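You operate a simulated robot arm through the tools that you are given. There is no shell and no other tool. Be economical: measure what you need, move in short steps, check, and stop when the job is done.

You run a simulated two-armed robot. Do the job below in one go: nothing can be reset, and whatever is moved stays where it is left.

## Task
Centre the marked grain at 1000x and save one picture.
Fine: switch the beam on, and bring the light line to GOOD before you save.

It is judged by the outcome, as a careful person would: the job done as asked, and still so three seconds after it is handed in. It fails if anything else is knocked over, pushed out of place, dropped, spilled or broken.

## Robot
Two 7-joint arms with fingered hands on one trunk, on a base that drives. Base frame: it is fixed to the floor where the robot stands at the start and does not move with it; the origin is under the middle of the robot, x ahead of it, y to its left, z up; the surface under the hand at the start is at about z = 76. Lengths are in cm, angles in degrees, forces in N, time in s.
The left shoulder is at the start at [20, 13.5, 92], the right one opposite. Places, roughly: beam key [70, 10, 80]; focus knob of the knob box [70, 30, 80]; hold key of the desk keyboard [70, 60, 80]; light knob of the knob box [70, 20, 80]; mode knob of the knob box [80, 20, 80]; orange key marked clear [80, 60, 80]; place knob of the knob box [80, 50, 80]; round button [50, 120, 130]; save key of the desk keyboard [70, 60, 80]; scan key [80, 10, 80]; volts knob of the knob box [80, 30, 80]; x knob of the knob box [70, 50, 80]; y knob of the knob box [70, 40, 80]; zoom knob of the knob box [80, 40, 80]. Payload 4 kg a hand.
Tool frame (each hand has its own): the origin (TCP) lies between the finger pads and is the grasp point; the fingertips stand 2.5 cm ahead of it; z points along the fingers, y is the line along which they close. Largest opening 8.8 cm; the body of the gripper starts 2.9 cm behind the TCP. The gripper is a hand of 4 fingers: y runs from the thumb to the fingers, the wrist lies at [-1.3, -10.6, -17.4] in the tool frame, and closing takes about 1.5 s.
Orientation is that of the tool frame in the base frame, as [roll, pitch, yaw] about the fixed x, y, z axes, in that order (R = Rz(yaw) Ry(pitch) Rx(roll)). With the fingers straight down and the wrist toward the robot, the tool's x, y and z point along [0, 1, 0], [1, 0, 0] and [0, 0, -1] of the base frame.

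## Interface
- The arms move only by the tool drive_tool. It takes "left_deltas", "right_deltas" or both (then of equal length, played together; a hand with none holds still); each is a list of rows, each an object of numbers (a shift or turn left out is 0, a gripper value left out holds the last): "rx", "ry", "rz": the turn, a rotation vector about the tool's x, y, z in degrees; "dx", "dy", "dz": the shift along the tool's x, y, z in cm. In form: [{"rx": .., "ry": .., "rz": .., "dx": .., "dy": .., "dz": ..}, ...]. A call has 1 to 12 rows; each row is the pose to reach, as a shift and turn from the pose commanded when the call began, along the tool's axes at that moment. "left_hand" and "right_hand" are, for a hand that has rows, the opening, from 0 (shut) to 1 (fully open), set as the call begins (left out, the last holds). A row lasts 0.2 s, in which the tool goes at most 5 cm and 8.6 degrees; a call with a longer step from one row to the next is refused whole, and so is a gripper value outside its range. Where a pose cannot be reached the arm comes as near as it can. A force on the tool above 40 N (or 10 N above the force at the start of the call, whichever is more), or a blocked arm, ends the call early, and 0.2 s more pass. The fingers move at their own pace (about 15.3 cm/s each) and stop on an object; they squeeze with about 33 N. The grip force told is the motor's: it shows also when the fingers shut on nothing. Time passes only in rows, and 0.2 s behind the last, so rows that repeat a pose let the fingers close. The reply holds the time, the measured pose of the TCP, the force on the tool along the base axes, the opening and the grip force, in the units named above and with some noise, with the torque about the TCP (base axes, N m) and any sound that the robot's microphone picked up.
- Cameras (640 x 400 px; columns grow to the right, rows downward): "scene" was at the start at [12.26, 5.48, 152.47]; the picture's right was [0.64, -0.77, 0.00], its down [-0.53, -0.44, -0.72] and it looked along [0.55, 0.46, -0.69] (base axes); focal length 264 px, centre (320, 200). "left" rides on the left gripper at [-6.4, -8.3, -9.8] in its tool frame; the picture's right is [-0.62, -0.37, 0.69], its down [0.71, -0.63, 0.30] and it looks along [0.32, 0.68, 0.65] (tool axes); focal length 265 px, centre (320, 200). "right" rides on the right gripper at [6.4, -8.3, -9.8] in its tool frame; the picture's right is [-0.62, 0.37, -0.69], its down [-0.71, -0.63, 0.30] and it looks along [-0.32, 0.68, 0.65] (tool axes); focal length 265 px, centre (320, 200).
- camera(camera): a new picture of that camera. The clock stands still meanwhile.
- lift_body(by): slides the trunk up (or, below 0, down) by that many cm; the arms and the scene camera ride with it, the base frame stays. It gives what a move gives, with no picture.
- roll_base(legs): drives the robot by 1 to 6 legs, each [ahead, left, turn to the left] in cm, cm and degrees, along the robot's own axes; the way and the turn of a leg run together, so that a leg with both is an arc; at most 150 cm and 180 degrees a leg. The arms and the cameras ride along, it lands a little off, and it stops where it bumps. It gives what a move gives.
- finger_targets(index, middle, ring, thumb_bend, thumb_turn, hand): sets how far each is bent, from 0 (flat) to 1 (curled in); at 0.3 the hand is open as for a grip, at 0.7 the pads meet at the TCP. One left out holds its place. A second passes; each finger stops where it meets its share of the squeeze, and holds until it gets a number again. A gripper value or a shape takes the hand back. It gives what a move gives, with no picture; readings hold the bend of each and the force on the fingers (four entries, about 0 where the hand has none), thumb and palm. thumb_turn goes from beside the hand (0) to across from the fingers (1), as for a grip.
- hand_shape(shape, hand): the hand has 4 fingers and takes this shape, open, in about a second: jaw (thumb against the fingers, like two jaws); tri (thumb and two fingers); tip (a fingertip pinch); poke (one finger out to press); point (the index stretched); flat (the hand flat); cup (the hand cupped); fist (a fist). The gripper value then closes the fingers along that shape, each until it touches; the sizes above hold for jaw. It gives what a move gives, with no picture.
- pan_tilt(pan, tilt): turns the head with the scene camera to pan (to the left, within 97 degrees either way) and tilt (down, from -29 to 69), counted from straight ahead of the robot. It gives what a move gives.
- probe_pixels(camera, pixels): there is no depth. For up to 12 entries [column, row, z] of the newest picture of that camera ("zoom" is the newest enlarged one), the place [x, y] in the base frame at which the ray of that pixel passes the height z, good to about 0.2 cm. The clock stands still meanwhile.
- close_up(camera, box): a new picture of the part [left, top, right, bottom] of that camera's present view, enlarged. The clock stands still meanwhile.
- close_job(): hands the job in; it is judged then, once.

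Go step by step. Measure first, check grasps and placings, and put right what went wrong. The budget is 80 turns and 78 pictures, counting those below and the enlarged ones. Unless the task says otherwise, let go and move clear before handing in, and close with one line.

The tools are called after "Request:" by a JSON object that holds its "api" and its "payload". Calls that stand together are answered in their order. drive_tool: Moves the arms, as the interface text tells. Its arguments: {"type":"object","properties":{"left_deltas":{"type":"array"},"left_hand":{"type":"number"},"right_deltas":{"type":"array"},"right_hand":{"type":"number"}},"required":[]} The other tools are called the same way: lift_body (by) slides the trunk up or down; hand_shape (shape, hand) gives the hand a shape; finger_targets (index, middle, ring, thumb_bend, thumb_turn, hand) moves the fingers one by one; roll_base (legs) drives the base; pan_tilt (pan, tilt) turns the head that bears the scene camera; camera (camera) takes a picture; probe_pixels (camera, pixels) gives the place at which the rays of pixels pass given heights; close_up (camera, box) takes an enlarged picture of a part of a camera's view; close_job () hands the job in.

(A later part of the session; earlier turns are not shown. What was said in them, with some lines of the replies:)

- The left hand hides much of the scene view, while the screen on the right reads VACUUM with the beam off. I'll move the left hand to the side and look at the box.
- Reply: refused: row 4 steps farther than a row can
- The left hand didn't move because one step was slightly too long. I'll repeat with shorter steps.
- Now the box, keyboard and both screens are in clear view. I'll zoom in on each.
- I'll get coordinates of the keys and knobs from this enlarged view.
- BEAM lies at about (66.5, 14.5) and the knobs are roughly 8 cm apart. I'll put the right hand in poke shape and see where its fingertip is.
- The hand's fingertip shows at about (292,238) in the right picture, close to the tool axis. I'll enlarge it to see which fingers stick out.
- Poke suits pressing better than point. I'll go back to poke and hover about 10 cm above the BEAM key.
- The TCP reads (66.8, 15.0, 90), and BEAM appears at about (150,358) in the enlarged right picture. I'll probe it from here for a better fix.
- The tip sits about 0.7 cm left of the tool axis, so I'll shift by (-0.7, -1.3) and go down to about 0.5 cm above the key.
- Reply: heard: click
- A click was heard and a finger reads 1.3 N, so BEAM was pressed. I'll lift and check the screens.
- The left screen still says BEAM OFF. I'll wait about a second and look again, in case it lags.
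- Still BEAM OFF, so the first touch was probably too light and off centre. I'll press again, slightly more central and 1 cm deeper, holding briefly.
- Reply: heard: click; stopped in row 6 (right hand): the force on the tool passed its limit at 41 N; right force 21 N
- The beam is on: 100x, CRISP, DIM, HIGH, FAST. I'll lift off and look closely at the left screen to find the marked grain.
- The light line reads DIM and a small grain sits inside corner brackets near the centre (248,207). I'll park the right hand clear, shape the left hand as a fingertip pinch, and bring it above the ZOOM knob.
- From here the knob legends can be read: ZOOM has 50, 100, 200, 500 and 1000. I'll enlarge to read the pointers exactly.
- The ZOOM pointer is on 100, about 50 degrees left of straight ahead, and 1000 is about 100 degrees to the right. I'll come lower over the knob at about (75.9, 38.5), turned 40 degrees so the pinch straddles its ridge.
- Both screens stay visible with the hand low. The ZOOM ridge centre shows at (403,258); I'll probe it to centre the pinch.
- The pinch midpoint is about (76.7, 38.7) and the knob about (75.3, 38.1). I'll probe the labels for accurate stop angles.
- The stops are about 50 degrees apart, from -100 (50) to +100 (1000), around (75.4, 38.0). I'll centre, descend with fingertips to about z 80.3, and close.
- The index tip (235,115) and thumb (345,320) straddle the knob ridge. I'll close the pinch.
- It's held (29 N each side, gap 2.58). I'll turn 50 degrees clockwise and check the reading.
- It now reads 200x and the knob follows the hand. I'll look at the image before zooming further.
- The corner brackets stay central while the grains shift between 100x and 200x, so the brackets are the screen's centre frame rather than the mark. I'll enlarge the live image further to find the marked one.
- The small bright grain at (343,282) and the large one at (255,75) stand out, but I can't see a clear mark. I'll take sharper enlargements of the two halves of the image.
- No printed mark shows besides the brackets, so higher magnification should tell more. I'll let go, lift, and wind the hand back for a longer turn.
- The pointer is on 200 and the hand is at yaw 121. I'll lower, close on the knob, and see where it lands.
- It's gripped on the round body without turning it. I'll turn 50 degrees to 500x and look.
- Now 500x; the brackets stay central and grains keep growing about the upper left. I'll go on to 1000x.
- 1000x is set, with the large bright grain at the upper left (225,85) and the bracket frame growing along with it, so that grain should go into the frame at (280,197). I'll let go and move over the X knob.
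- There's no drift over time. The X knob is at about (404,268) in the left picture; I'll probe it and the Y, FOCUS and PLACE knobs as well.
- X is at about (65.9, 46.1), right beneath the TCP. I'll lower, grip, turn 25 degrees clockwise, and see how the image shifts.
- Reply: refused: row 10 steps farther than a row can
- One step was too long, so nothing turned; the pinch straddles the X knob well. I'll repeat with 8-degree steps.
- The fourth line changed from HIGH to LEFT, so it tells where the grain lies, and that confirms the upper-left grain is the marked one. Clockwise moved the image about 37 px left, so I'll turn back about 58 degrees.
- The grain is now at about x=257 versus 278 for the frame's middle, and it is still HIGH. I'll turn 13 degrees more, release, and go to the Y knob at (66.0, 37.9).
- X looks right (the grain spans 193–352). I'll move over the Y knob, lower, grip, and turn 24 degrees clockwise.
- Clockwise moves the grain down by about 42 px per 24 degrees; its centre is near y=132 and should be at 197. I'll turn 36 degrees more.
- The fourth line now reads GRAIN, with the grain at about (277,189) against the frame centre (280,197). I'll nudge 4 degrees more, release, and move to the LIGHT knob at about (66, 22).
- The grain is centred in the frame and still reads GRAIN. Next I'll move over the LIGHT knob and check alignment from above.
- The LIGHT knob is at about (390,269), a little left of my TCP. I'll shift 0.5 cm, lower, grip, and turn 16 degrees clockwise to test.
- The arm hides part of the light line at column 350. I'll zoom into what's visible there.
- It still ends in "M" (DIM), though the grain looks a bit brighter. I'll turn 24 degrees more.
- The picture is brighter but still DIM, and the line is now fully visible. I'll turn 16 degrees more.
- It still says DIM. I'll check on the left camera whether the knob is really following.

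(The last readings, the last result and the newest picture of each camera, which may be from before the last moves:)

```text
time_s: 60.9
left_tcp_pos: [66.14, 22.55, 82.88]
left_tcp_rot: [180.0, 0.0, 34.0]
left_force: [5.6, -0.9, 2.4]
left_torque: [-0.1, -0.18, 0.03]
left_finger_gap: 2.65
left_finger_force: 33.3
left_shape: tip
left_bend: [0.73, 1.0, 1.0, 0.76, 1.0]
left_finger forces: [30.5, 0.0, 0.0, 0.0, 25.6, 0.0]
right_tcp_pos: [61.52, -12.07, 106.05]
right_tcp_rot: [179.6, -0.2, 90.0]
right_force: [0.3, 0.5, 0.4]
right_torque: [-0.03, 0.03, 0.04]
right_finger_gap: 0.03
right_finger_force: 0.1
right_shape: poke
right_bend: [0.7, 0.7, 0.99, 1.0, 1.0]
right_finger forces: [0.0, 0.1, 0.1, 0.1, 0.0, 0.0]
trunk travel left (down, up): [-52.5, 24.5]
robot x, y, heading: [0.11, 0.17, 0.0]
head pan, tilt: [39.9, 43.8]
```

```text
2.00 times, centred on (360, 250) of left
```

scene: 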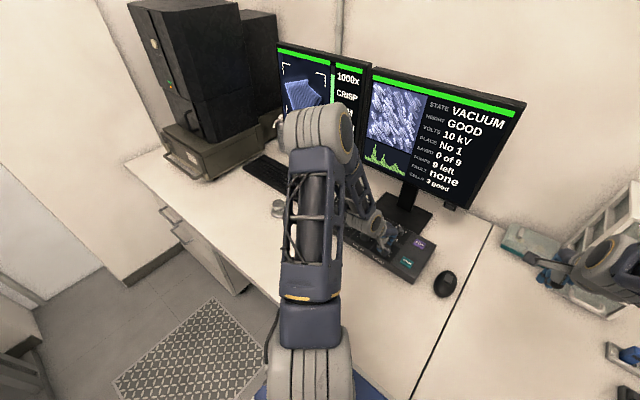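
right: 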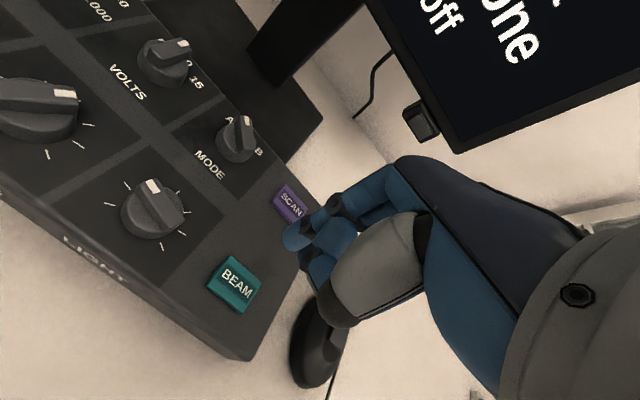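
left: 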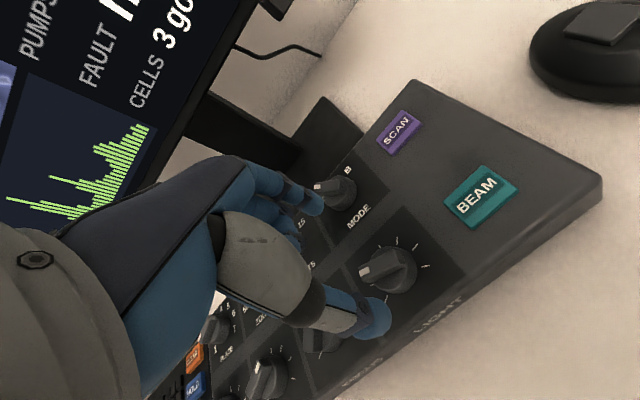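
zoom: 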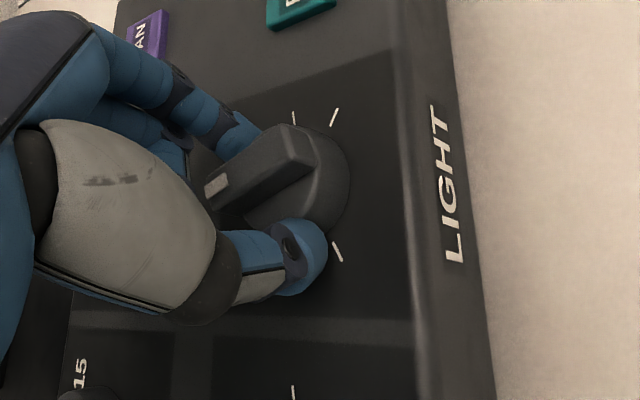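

The knob does follow (pointer in the same place relative to the hand). I'll turn another 24 degrees.

Request:
{"api": "drive_tool", "payload": {"left_deltas": [{"rz": 8}, {"rz": 16}, {"rz": 24}, {"rz": 24}]}}

Request:
{"api": "close_up", "payload": {"camera": "scene", "box": [274, 48, 354, 148]}}

```text
time_s: 61.9
left_tcp_pos: [65.84, 22.33, 82.95]
left_tcp_rot: [-179.9, 0.0, 9.9]
left_force: [10.5, -0.6, -2.0]
left_torque: [-0.21, -0.2, 0.05]
left_finger_gap: 2.65
left_finger_force: 33.3
left_shape: tip
left_bend: [0.74, 1.0, 1.0, 0.76, 1.0]
left_finger forces: [29.5, 0.0, 0.1, 0.0, 27.8, 0.1]
right_tcp_pos: [61.45, -12.04, 106.04]
right_tcp_rot: [179.7, -0.2, 90.1]
right_force: [-0.8, 0.3, 0.0]
right_torque: [-0.01, 0.0, 0.0]
right_finger_gap: 0.0
right_finger_force: 0.1
right_shape: poke
right_bend: [0.7, 0.7, 0.99, 1.0, 1.0]
right_finger forces: [0.1, 0.0, 0.0, 0.0, 0.1, 0.0]
trunk travel left (down, up): [-52.5, 24.5]
robot x, y, heading: [-0.03, 0.1, 0.1]
head pan, tilt: [39.9, 43.8]
```

```text
4.00 times, centred on (314, 98) of scene
```

zoom: 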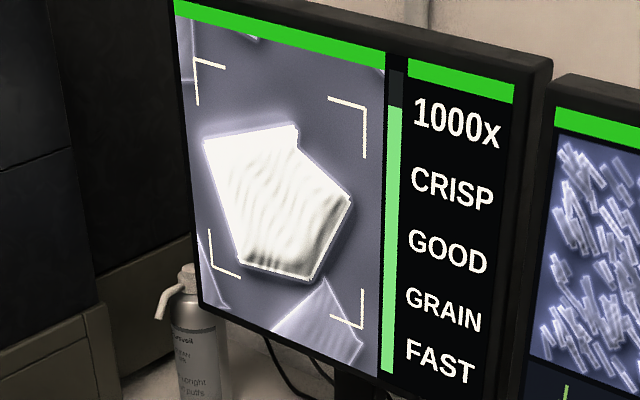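

The light line reads GOOD, with 1000x, CRISP and GRAIN. I'll release gently, lift, and confirm the readings hold while turning the hand back.

Request:
{"api": "drive_tool", "payload": {"left_deltas": [{}, {}, {}, {}, {"dz": -3}, {"dz": -6}, {"dz": -10, "rz": -8}, {"dz": -12, "rz": -16}, {"dz": -12, "rz": -24}, {"dz": -12, "rz": -32}, {"dz": -12, "rz": -40}, {"dz": -12, "rz": -48}], "left_hand": 0.75}}

Request:
{"api": "drive_tool", "payload": {"left_deltas": [{"rz": -8}, {"rz": -16}, {"rz": -24}, {"rz": -32}, {"rz": -32}]}}

Request:
{"api": "hand_shape", "payload": {"shape": "poke", "hand": "left"}}

Request:
{"api": "drive_tool", "payload": {"left_deltas": [{"dx": 4}, {"dx": 8}, {"dx": 12}, {"dx": 16}, {"dx": 20}, {"dx": 24}, {"dx": 28}, {"dx": 32}, {"dx": 36, "dy": 2}, {"dx": 37, "dy": 3}, {"dx": 37, "dy": 3}]}}

Request:
{"api": "camera", "payload": {"camera": "left"}}

Request:
{"api": "close_up", "payload": {"camera": "scene", "box": [274, 48, 354, 148]}}

```text
time_s: 64.5
left_tcp_pos: [65.99, 22.5, 94.94]
left_tcp_rot: [180.0, 0.0, 58.2]
left_force: [0.2, -0.3, 0.4]
left_torque: [-0.01, -0.01, 0.0]
left_finger_gap: 6.59
left_finger_force: 0.1
left_shape: tip
left_bend: [0.28, 0.98, 0.99, 0.54, 0.99]
left_finger forces: [0.0, 0.1, 0.1, 0.1, 0.0, 0.1]
right_tcp_pos: [61.27, -12.07, 106.11]
right_tcp_rot: [179.5, -0.3, 90.1]
right_force: [-0.4, 0.0, -0.1]
right_torque: [0.01, 0.01, 0.01]
right_finger_gap: 0.0
right_finger_force: 0.0
right_shape: poke
right_bend: [0.7, 0.7, 0.99, 1.0, 1.0]
right_finger forces: [0.1, 0.0, 0.0, 0.1, 0.0, 0.1]
trunk travel left (down, up): [-52.5, 24.5]
robot x, y, heading: [-0.15, 0.07, -0.1]
head pan, tilt: [39.9, 43.8]
```

```text
time_s: 65.7
left_tcp_pos: [65.92, 22.36, 95.0]
left_tcp_rot: [179.9, 0.0, 90.1]
left_force: [0.1, 0.2, -0.2]
left_torque: [0.02, -0.02, -0.01]
left_finger_gap: 6.6
left_finger_force: 0.0
left_shape: tip
left_bend: [0.28, 0.98, 0.99, 0.54, 0.99]
left_finger forces: [0.0, 0.0, 0.0, 0.0, 0.1, 0.0]
right_tcp_pos: [61.44, -11.96, 106.22]
right_tcp_rot: [179.6, -0.3, 90.0]
right_force: [0.1, 0.1, -0.1]
right_torque: [0.02, 0.01, -0.01]
right_finger_gap: 0.0
right_finger_force: 0.0
right_shape: poke
right_bend: [0.7, 0.7, 0.99, 1.0, 1.0]
right_finger forces: [0.0, 0.0, 0.1, 0.0, 0.0, 0.1]
trunk travel left (down, up): [-52.5, 24.5]
robot x, y, heading: [0.2, 0.12, -0.2]
head pan, tilt: [39.9, 43.8]
```

```text
time_s: 66.6
left_tcp_pos: [65.94, 22.28, 94.97]
left_tcp_rot: [-179.9, 0.1, 90.1]
left_force: [-0.6, -0.2, -0.6]
left_torque: [-0.01, 0.0, -0.02]
left_finger_gap: 0.0
left_finger_force: 0.0
left_shape: poke
left_bend: [0.7, 0.7, 0.99, 1.0, 1.0]
left_finger forces: [0.0, 0.1, 0.1, 0.0, 0.0, 0.1]
right_tcp_pos: [61.55, -12.03, 106.15]
right_tcp_rot: [179.6, -0.2, 90.1]
right_force: [0.7, -0.2, -0.4]
right_torque: [-0.01, 0.0, -0.01]
right_finger_gap: 0.03
right_finger_force: 0.0
right_shape: poke
right_bend: [0.7, 0.7, 0.99, 1.0, 1.0]
right_finger forces: [0.0, 0.0, 0.0, 0.0, 0.0, 0.0]
trunk travel left (down, up): [-52.5, 24.5]
robot x, y, heading: [0.2, -0.16, -0.3]
head pan, tilt: [39.9, 43.8]
```

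```text
time_s: 69.0
left_tcp_pos: [68.83, 59.45, 94.76]
left_tcp_rot: [180.0, 0.1, 90.1]
left_force: [0.3, 1.1, 0.2]
left_torque: [0.0, -0.01, 0.0]
left_finger_gap: 0.01
left_finger_force: 0.1
left_shape: poke
left_bend: [0.7, 0.7, 0.99, 1.0, 1.0]
left_finger forces: [0.1, 0.0, 0.0, 0.0, 0.0, 0.0]
right_tcp_pos: [61.55, -12.07, 106.18]
right_tcp_rot: [179.7, -0.2, 90.0]
right_force: [-1.0, -0.9, -0.3]
right_torque: [-0.02, 0.0, -0.01]
right_finger_gap: 0.02
right_finger_force: 0.0
right_shape: poke
right_bend: [0.7, 0.7, 0.99, 1.0, 1.0]
right_finger forces: [0.1, 0.1, 0.1, 0.0, 0.1, 0.0]
trunk travel left (down, up): [-52.5, 24.5]
robot x, y, heading: [-0.27, -0.22, -0.1]
head pan, tilt: [39.9, 43.8]
```

```text
15 pictures are left
```

left: 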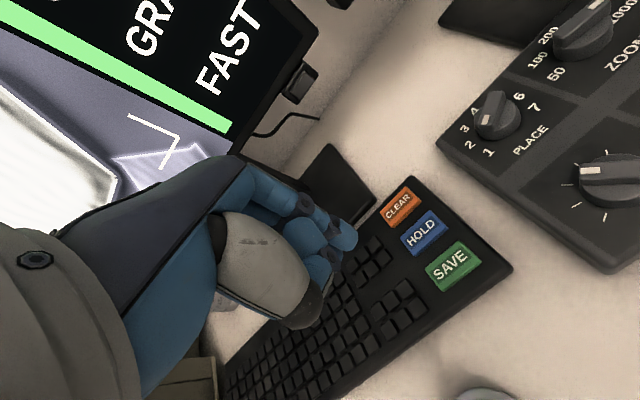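

```text
4.00 times, centred on (314, 98) of scene
```

zoom: 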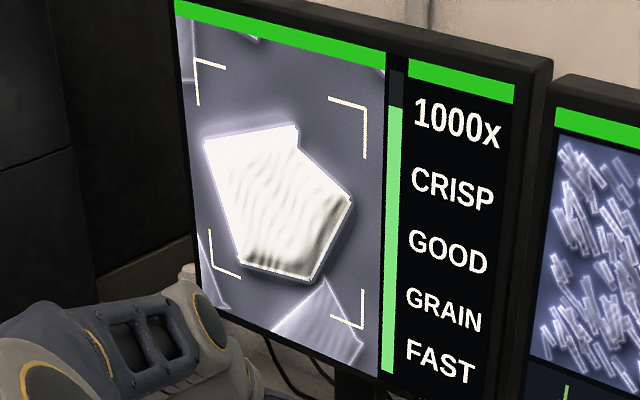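

All readings hold: 1000x, CRISP, GOOD, GRAIN. SAVE shows at (453,267) in the left picture, so I'll probe it together with HOLD and my fingertip.

Request:
{"api": "probe_pixels", "payload": {"camera": "left", "pixels": [[453, 266, 77.5], [453, 266, 78.5], [423, 233, 78], [346, 240, 92.3]]}}

```text
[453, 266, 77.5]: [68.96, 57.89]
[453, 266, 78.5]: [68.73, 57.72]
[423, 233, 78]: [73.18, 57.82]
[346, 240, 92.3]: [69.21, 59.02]
```

SAVE centres at about (68.9, 57.9), with HOLD 4.3 cm further on. I'll position over it and lower to about 1 cm above.

Request:
{"api": "drive_tool", "payload": {"left_deltas": [{"dx": -1.75, "dy": -0.3, "dz": 4}, {"dx": -1.75, "dy": -0.3, "dz": 8}, {"dx": -1.75, "dy": -0.3, "dz": 11}, {"dx": -1.75, "dy": -0.3, "dz": 12.5}, {"dx": -1.75, "dy": -0.3, "dz": 12.5}]}}

Request:
{"api": "close_up", "payload": {"camera": "left", "box": [240, 150, 480, 350]}}

```text
time_s: 70.2
left_tcp_pos: [68.52, 57.5, 82.31]
left_tcp_rot: [-179.9, 0.0, 90.1]
left_force: [-0.6, -0.6, 0.5]
left_torque: [0.02, -0.01, -0.03]
left_finger_gap: 0.01
left_finger_force: 0.0
left_shape: poke
left_bend: [0.7, 0.7, 0.99, 1.0, 1.0]
left_finger forces: [0.1, 0.1, 0.0, 0.0, 0.1, 0.1]
right_tcp_pos: [61.47, -12.16, 106.06]
right_tcp_rot: [179.7, -0.3, 89.9]
right_force: [0.6, 0.3, 0.3]
right_torque: [-0.01, 0.01, -0.03]
right_finger_gap: 0.0
right_finger_force: 0.1
right_shape: poke
right_bend: [0.7, 0.7, 0.99, 1.0, 1.0]
right_finger forces: [0.0, 0.0, 0.0, 0.0, 0.0, 0.1]
trunk travel left (down, up): [-52.5, 24.5]
robot x, y, heading: [-0.07, 0.19, 0.1]
head pan, tilt: [39.9, 43.8]
```

```text
2.00 times, centred on (360, 250) of left
```

zoom: 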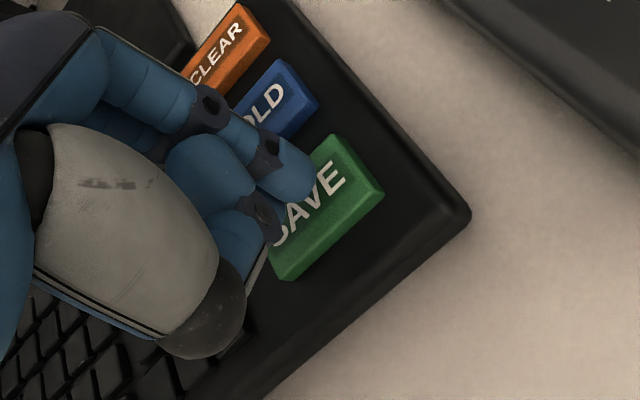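

Both fingertips are over the green SAVE key, clear of HOLD. I'll press down in small steps.

Request:
{"api": "drive_tool", "payload": {"left_deltas": [{"dy": -0.2, "dz": 0.5}, {"dy": -0.2, "dz": 0.9}, {"dy": -0.2, "dz": 1.2}, {"dy": -0.2, "dz": 1.5}, {"dy": -0.2, "dz": 1.5}]}}

Request:
{"api": "close_up", "payload": {"camera": "scene", "box": [370, 70, 530, 195]}}

```text
time_s: 71.4
left_tcp_pos: [68.39, 57.6, 80.88]
left_tcp_rot: [-180.0, -0.1, 90.1]
left_force: [1.0, -0.2, 1.2]
left_torque: [0.04, 0.0, 0.01]
left_finger_gap: 0.0
left_finger_force: 0.1
left_shape: poke
left_bend: [0.7, 0.7, 0.99, 1.0, 1.0]
left_finger forces: [0.0, 1.4, 0.0, 0.1, 0.0, 0.0]
right_tcp_pos: [61.41, -12.16, 106.05]
right_tcp_rot: [179.6, -0.3, 89.9]
right_force: [-0.3, -0.1, 0.0]
right_torque: [0.0, 0.02, -0.01]
right_finger_gap: 0.0
right_finger_force: 0.2
right_shape: poke
right_bend: [0.7, 0.7, 0.99, 1.0, 1.0]
right_finger forces: [0.0, 0.0, 0.0, 0.0, 0.0, 0.2]
trunk travel left (down, up): [-52.5, 24.5]
robot x, y, heading: [0.11, 0.1, 0.1]
head pan, tilt: [39.9, 43.8]
heard: click
```

```text
3.20 times, centred on (450, 132) of scene
```

zoom: 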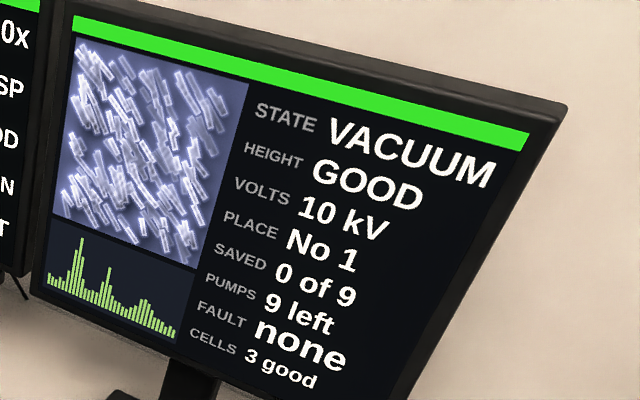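

A click was heard at 1.4 N, but SAVED still shows 0 of 9. Before pressing deeper I'll wait a moment, in case the saving takes time.

Request:
{"api": "drive_tool", "payload": {"left_deltas": [{}, {}, {}, {}, {}, {}]}}

Request:
{"api": "close_up", "payload": {"camera": "scene", "box": [280, 50, 530, 200]}}

```text
time_s: 72.8
left_tcp_pos: [68.47, 57.51, 80.89]
left_tcp_rot: [-179.9, 0.0, 90.0]
left_force: [0.1, 0.2, 0.9]
left_torque: [-0.02, 0.0, -0.02]
left_finger_gap: 0.02
left_finger_force: 0.1
left_shape: poke
left_bend: [0.7, 0.7, 0.99, 1.0, 1.0]
left_finger forces: [0.0, 1.5, 0.0, 0.0, 0.0, 0.0]
right_tcp_pos: [61.6, -11.95, 106.22]
right_tcp_rot: [179.5, -0.4, 90.0]
right_force: [0.0, 0.3, -0.2]
right_torque: [0.02, 0.0, 0.0]
right_finger_gap: 0.03
right_finger_force: 0.1
right_shape: poke
right_bend: [0.7, 0.7, 0.99, 1.0, 1.0]
right_finger forces: [0.1, 0.1, 0.1, 0.1, 0.0, 0.1]
trunk travel left (down, up): [-52.5, 24.5]
robot x, y, heading: [-0.27, -0.11, -0.1]
head pan, tilt: [39.9, 43.8]
```

```text
2.56 times, centred on (405, 125) of scene
```

zoom: 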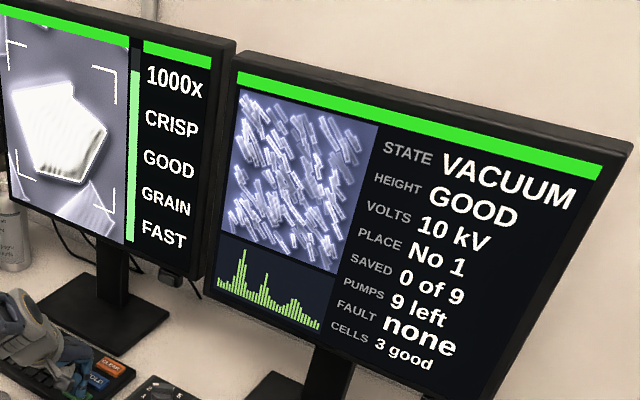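

No save has registered, so the key isn't down far enough. I'll press about 0.5 cm deeper from here.

Request:
{"api": "drive_tool", "payload": {"left_deltas": [{"dz": 0.2}, {"dz": 0.4}, {"dz": 0.55}]}}

Request:
{"api": "close_up", "payload": {"camera": "scene", "box": [280, 50, 530, 200]}}

```text
time_s: 73.6
left_tcp_pos: [68.43, 57.56, 80.48]
left_tcp_rot: [179.9, 0.0, 90.1]
left_force: [0.8, -3.6, 10.9]
left_torque: [0.02, 0.04, 0.0]
left_finger_gap: 0.01
left_finger_force: 0.1
left_shape: poke
left_bend: [0.7, 0.7, 0.99, 1.0, 1.0]
left_finger forces: [0.4, 10.1, 0.1, 0.0, 0.1, 0.0]
right_tcp_pos: [61.43, -12.12, 106.21]
right_tcp_rot: [179.6, -0.3, 90.0]
right_force: [0.1, -0.1, -0.3]
right_torque: [0.0, 0.0, -0.01]
right_finger_gap: 0.01
right_finger_force: 0.0
right_shape: poke
right_bend: [0.7, 0.7, 0.99, 1.0, 1.0]
right_finger forces: [0.1, 0.0, 0.0, 0.0, 0.0, 0.1]
trunk travel left (down, up): [-52.5, 24.5]
robot x, y, heading: [0.16, 0.13, -0.3]
head pan, tilt: [39.9, 43.8]
```

```text
2.56 times, centred on (405, 125) of scene
```

zoom: 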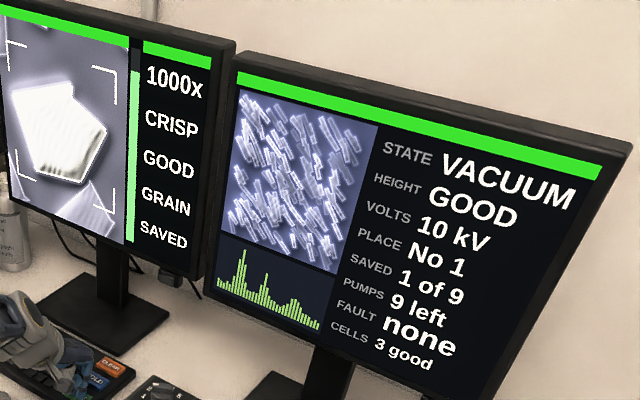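

SAVED now shows 1 of 9 and the left screen reads SAVED. I'll lift straight up and clear, then check it stays at one.

Request:
{"api": "drive_tool", "payload": {"left_deltas": [{"dz": -3}, {"dz": -7}, {"dz": -11}, {"dz": -15}, {"dz": -17}, {"dz": -17}]}}

Request:
{"api": "close_up", "payload": {"camera": "scene", "box": [280, 50, 530, 200]}}

Request:
{"api": "camera", "payload": {"camera": "scene"}}

```text
time_s: 75.0
left_tcp_pos: [68.52, 57.57, 97.6]
left_tcp_rot: [180.0, 0.1, 89.9]
left_force: [-0.4, 0.0, 0.1]
left_torque: [0.02, -0.02, -0.01]
left_finger_gap: 0.0
left_finger_force: 0.1
left_shape: poke
left_bend: [0.7, 0.7, 0.99, 1.0, 1.0]
left_finger forces: [0.0, 0.0, 0.1, 0.1, 0.0, 0.0]
right_tcp_pos: [61.49, -12.09, 106.05]
right_tcp_rot: [179.6, -0.3, 90.0]
right_force: [-0.9, 0.3, -0.1]
right_torque: [0.02, -0.01, -0.01]
right_finger_gap: 0.0
right_finger_force: 0.0
right_shape: poke
right_bend: [0.7, 0.7, 0.99, 1.0, 1.0]
right_finger forces: [0.0, 0.0, 0.0, 0.0, 0.0, 0.0]
trunk travel left (down, up): [-52.5, 24.5]
robot x, y, heading: [0.23, -0.01, 0.0]
head pan, tilt: [39.9, 43.8]
```

```text
2.56 times, centred on (405, 125) of scene
```

zoom: 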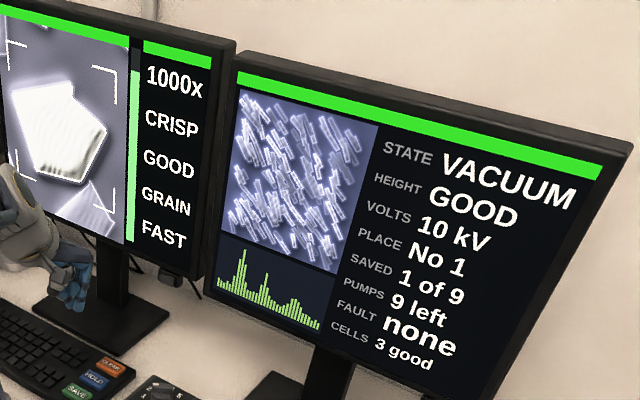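

```text
8 pictures are left
```

scene: 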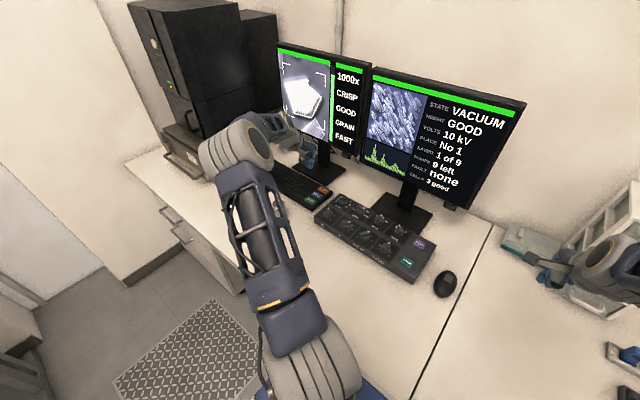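

The screens show 1000x, CRISP, GOOD, GRAIN, SAVED 1 of 9 and FAULT none. Both hands are clear and nothing looks disturbed, so I'm handing in.

Request:
{"api": "close_job", "payload": {}}

```text
The job is handed in.
```

The beam is on, the marked grain is centred at 1000x with the light line at GOOD, and exactly one picture is saved (SAVED 1 of 9).
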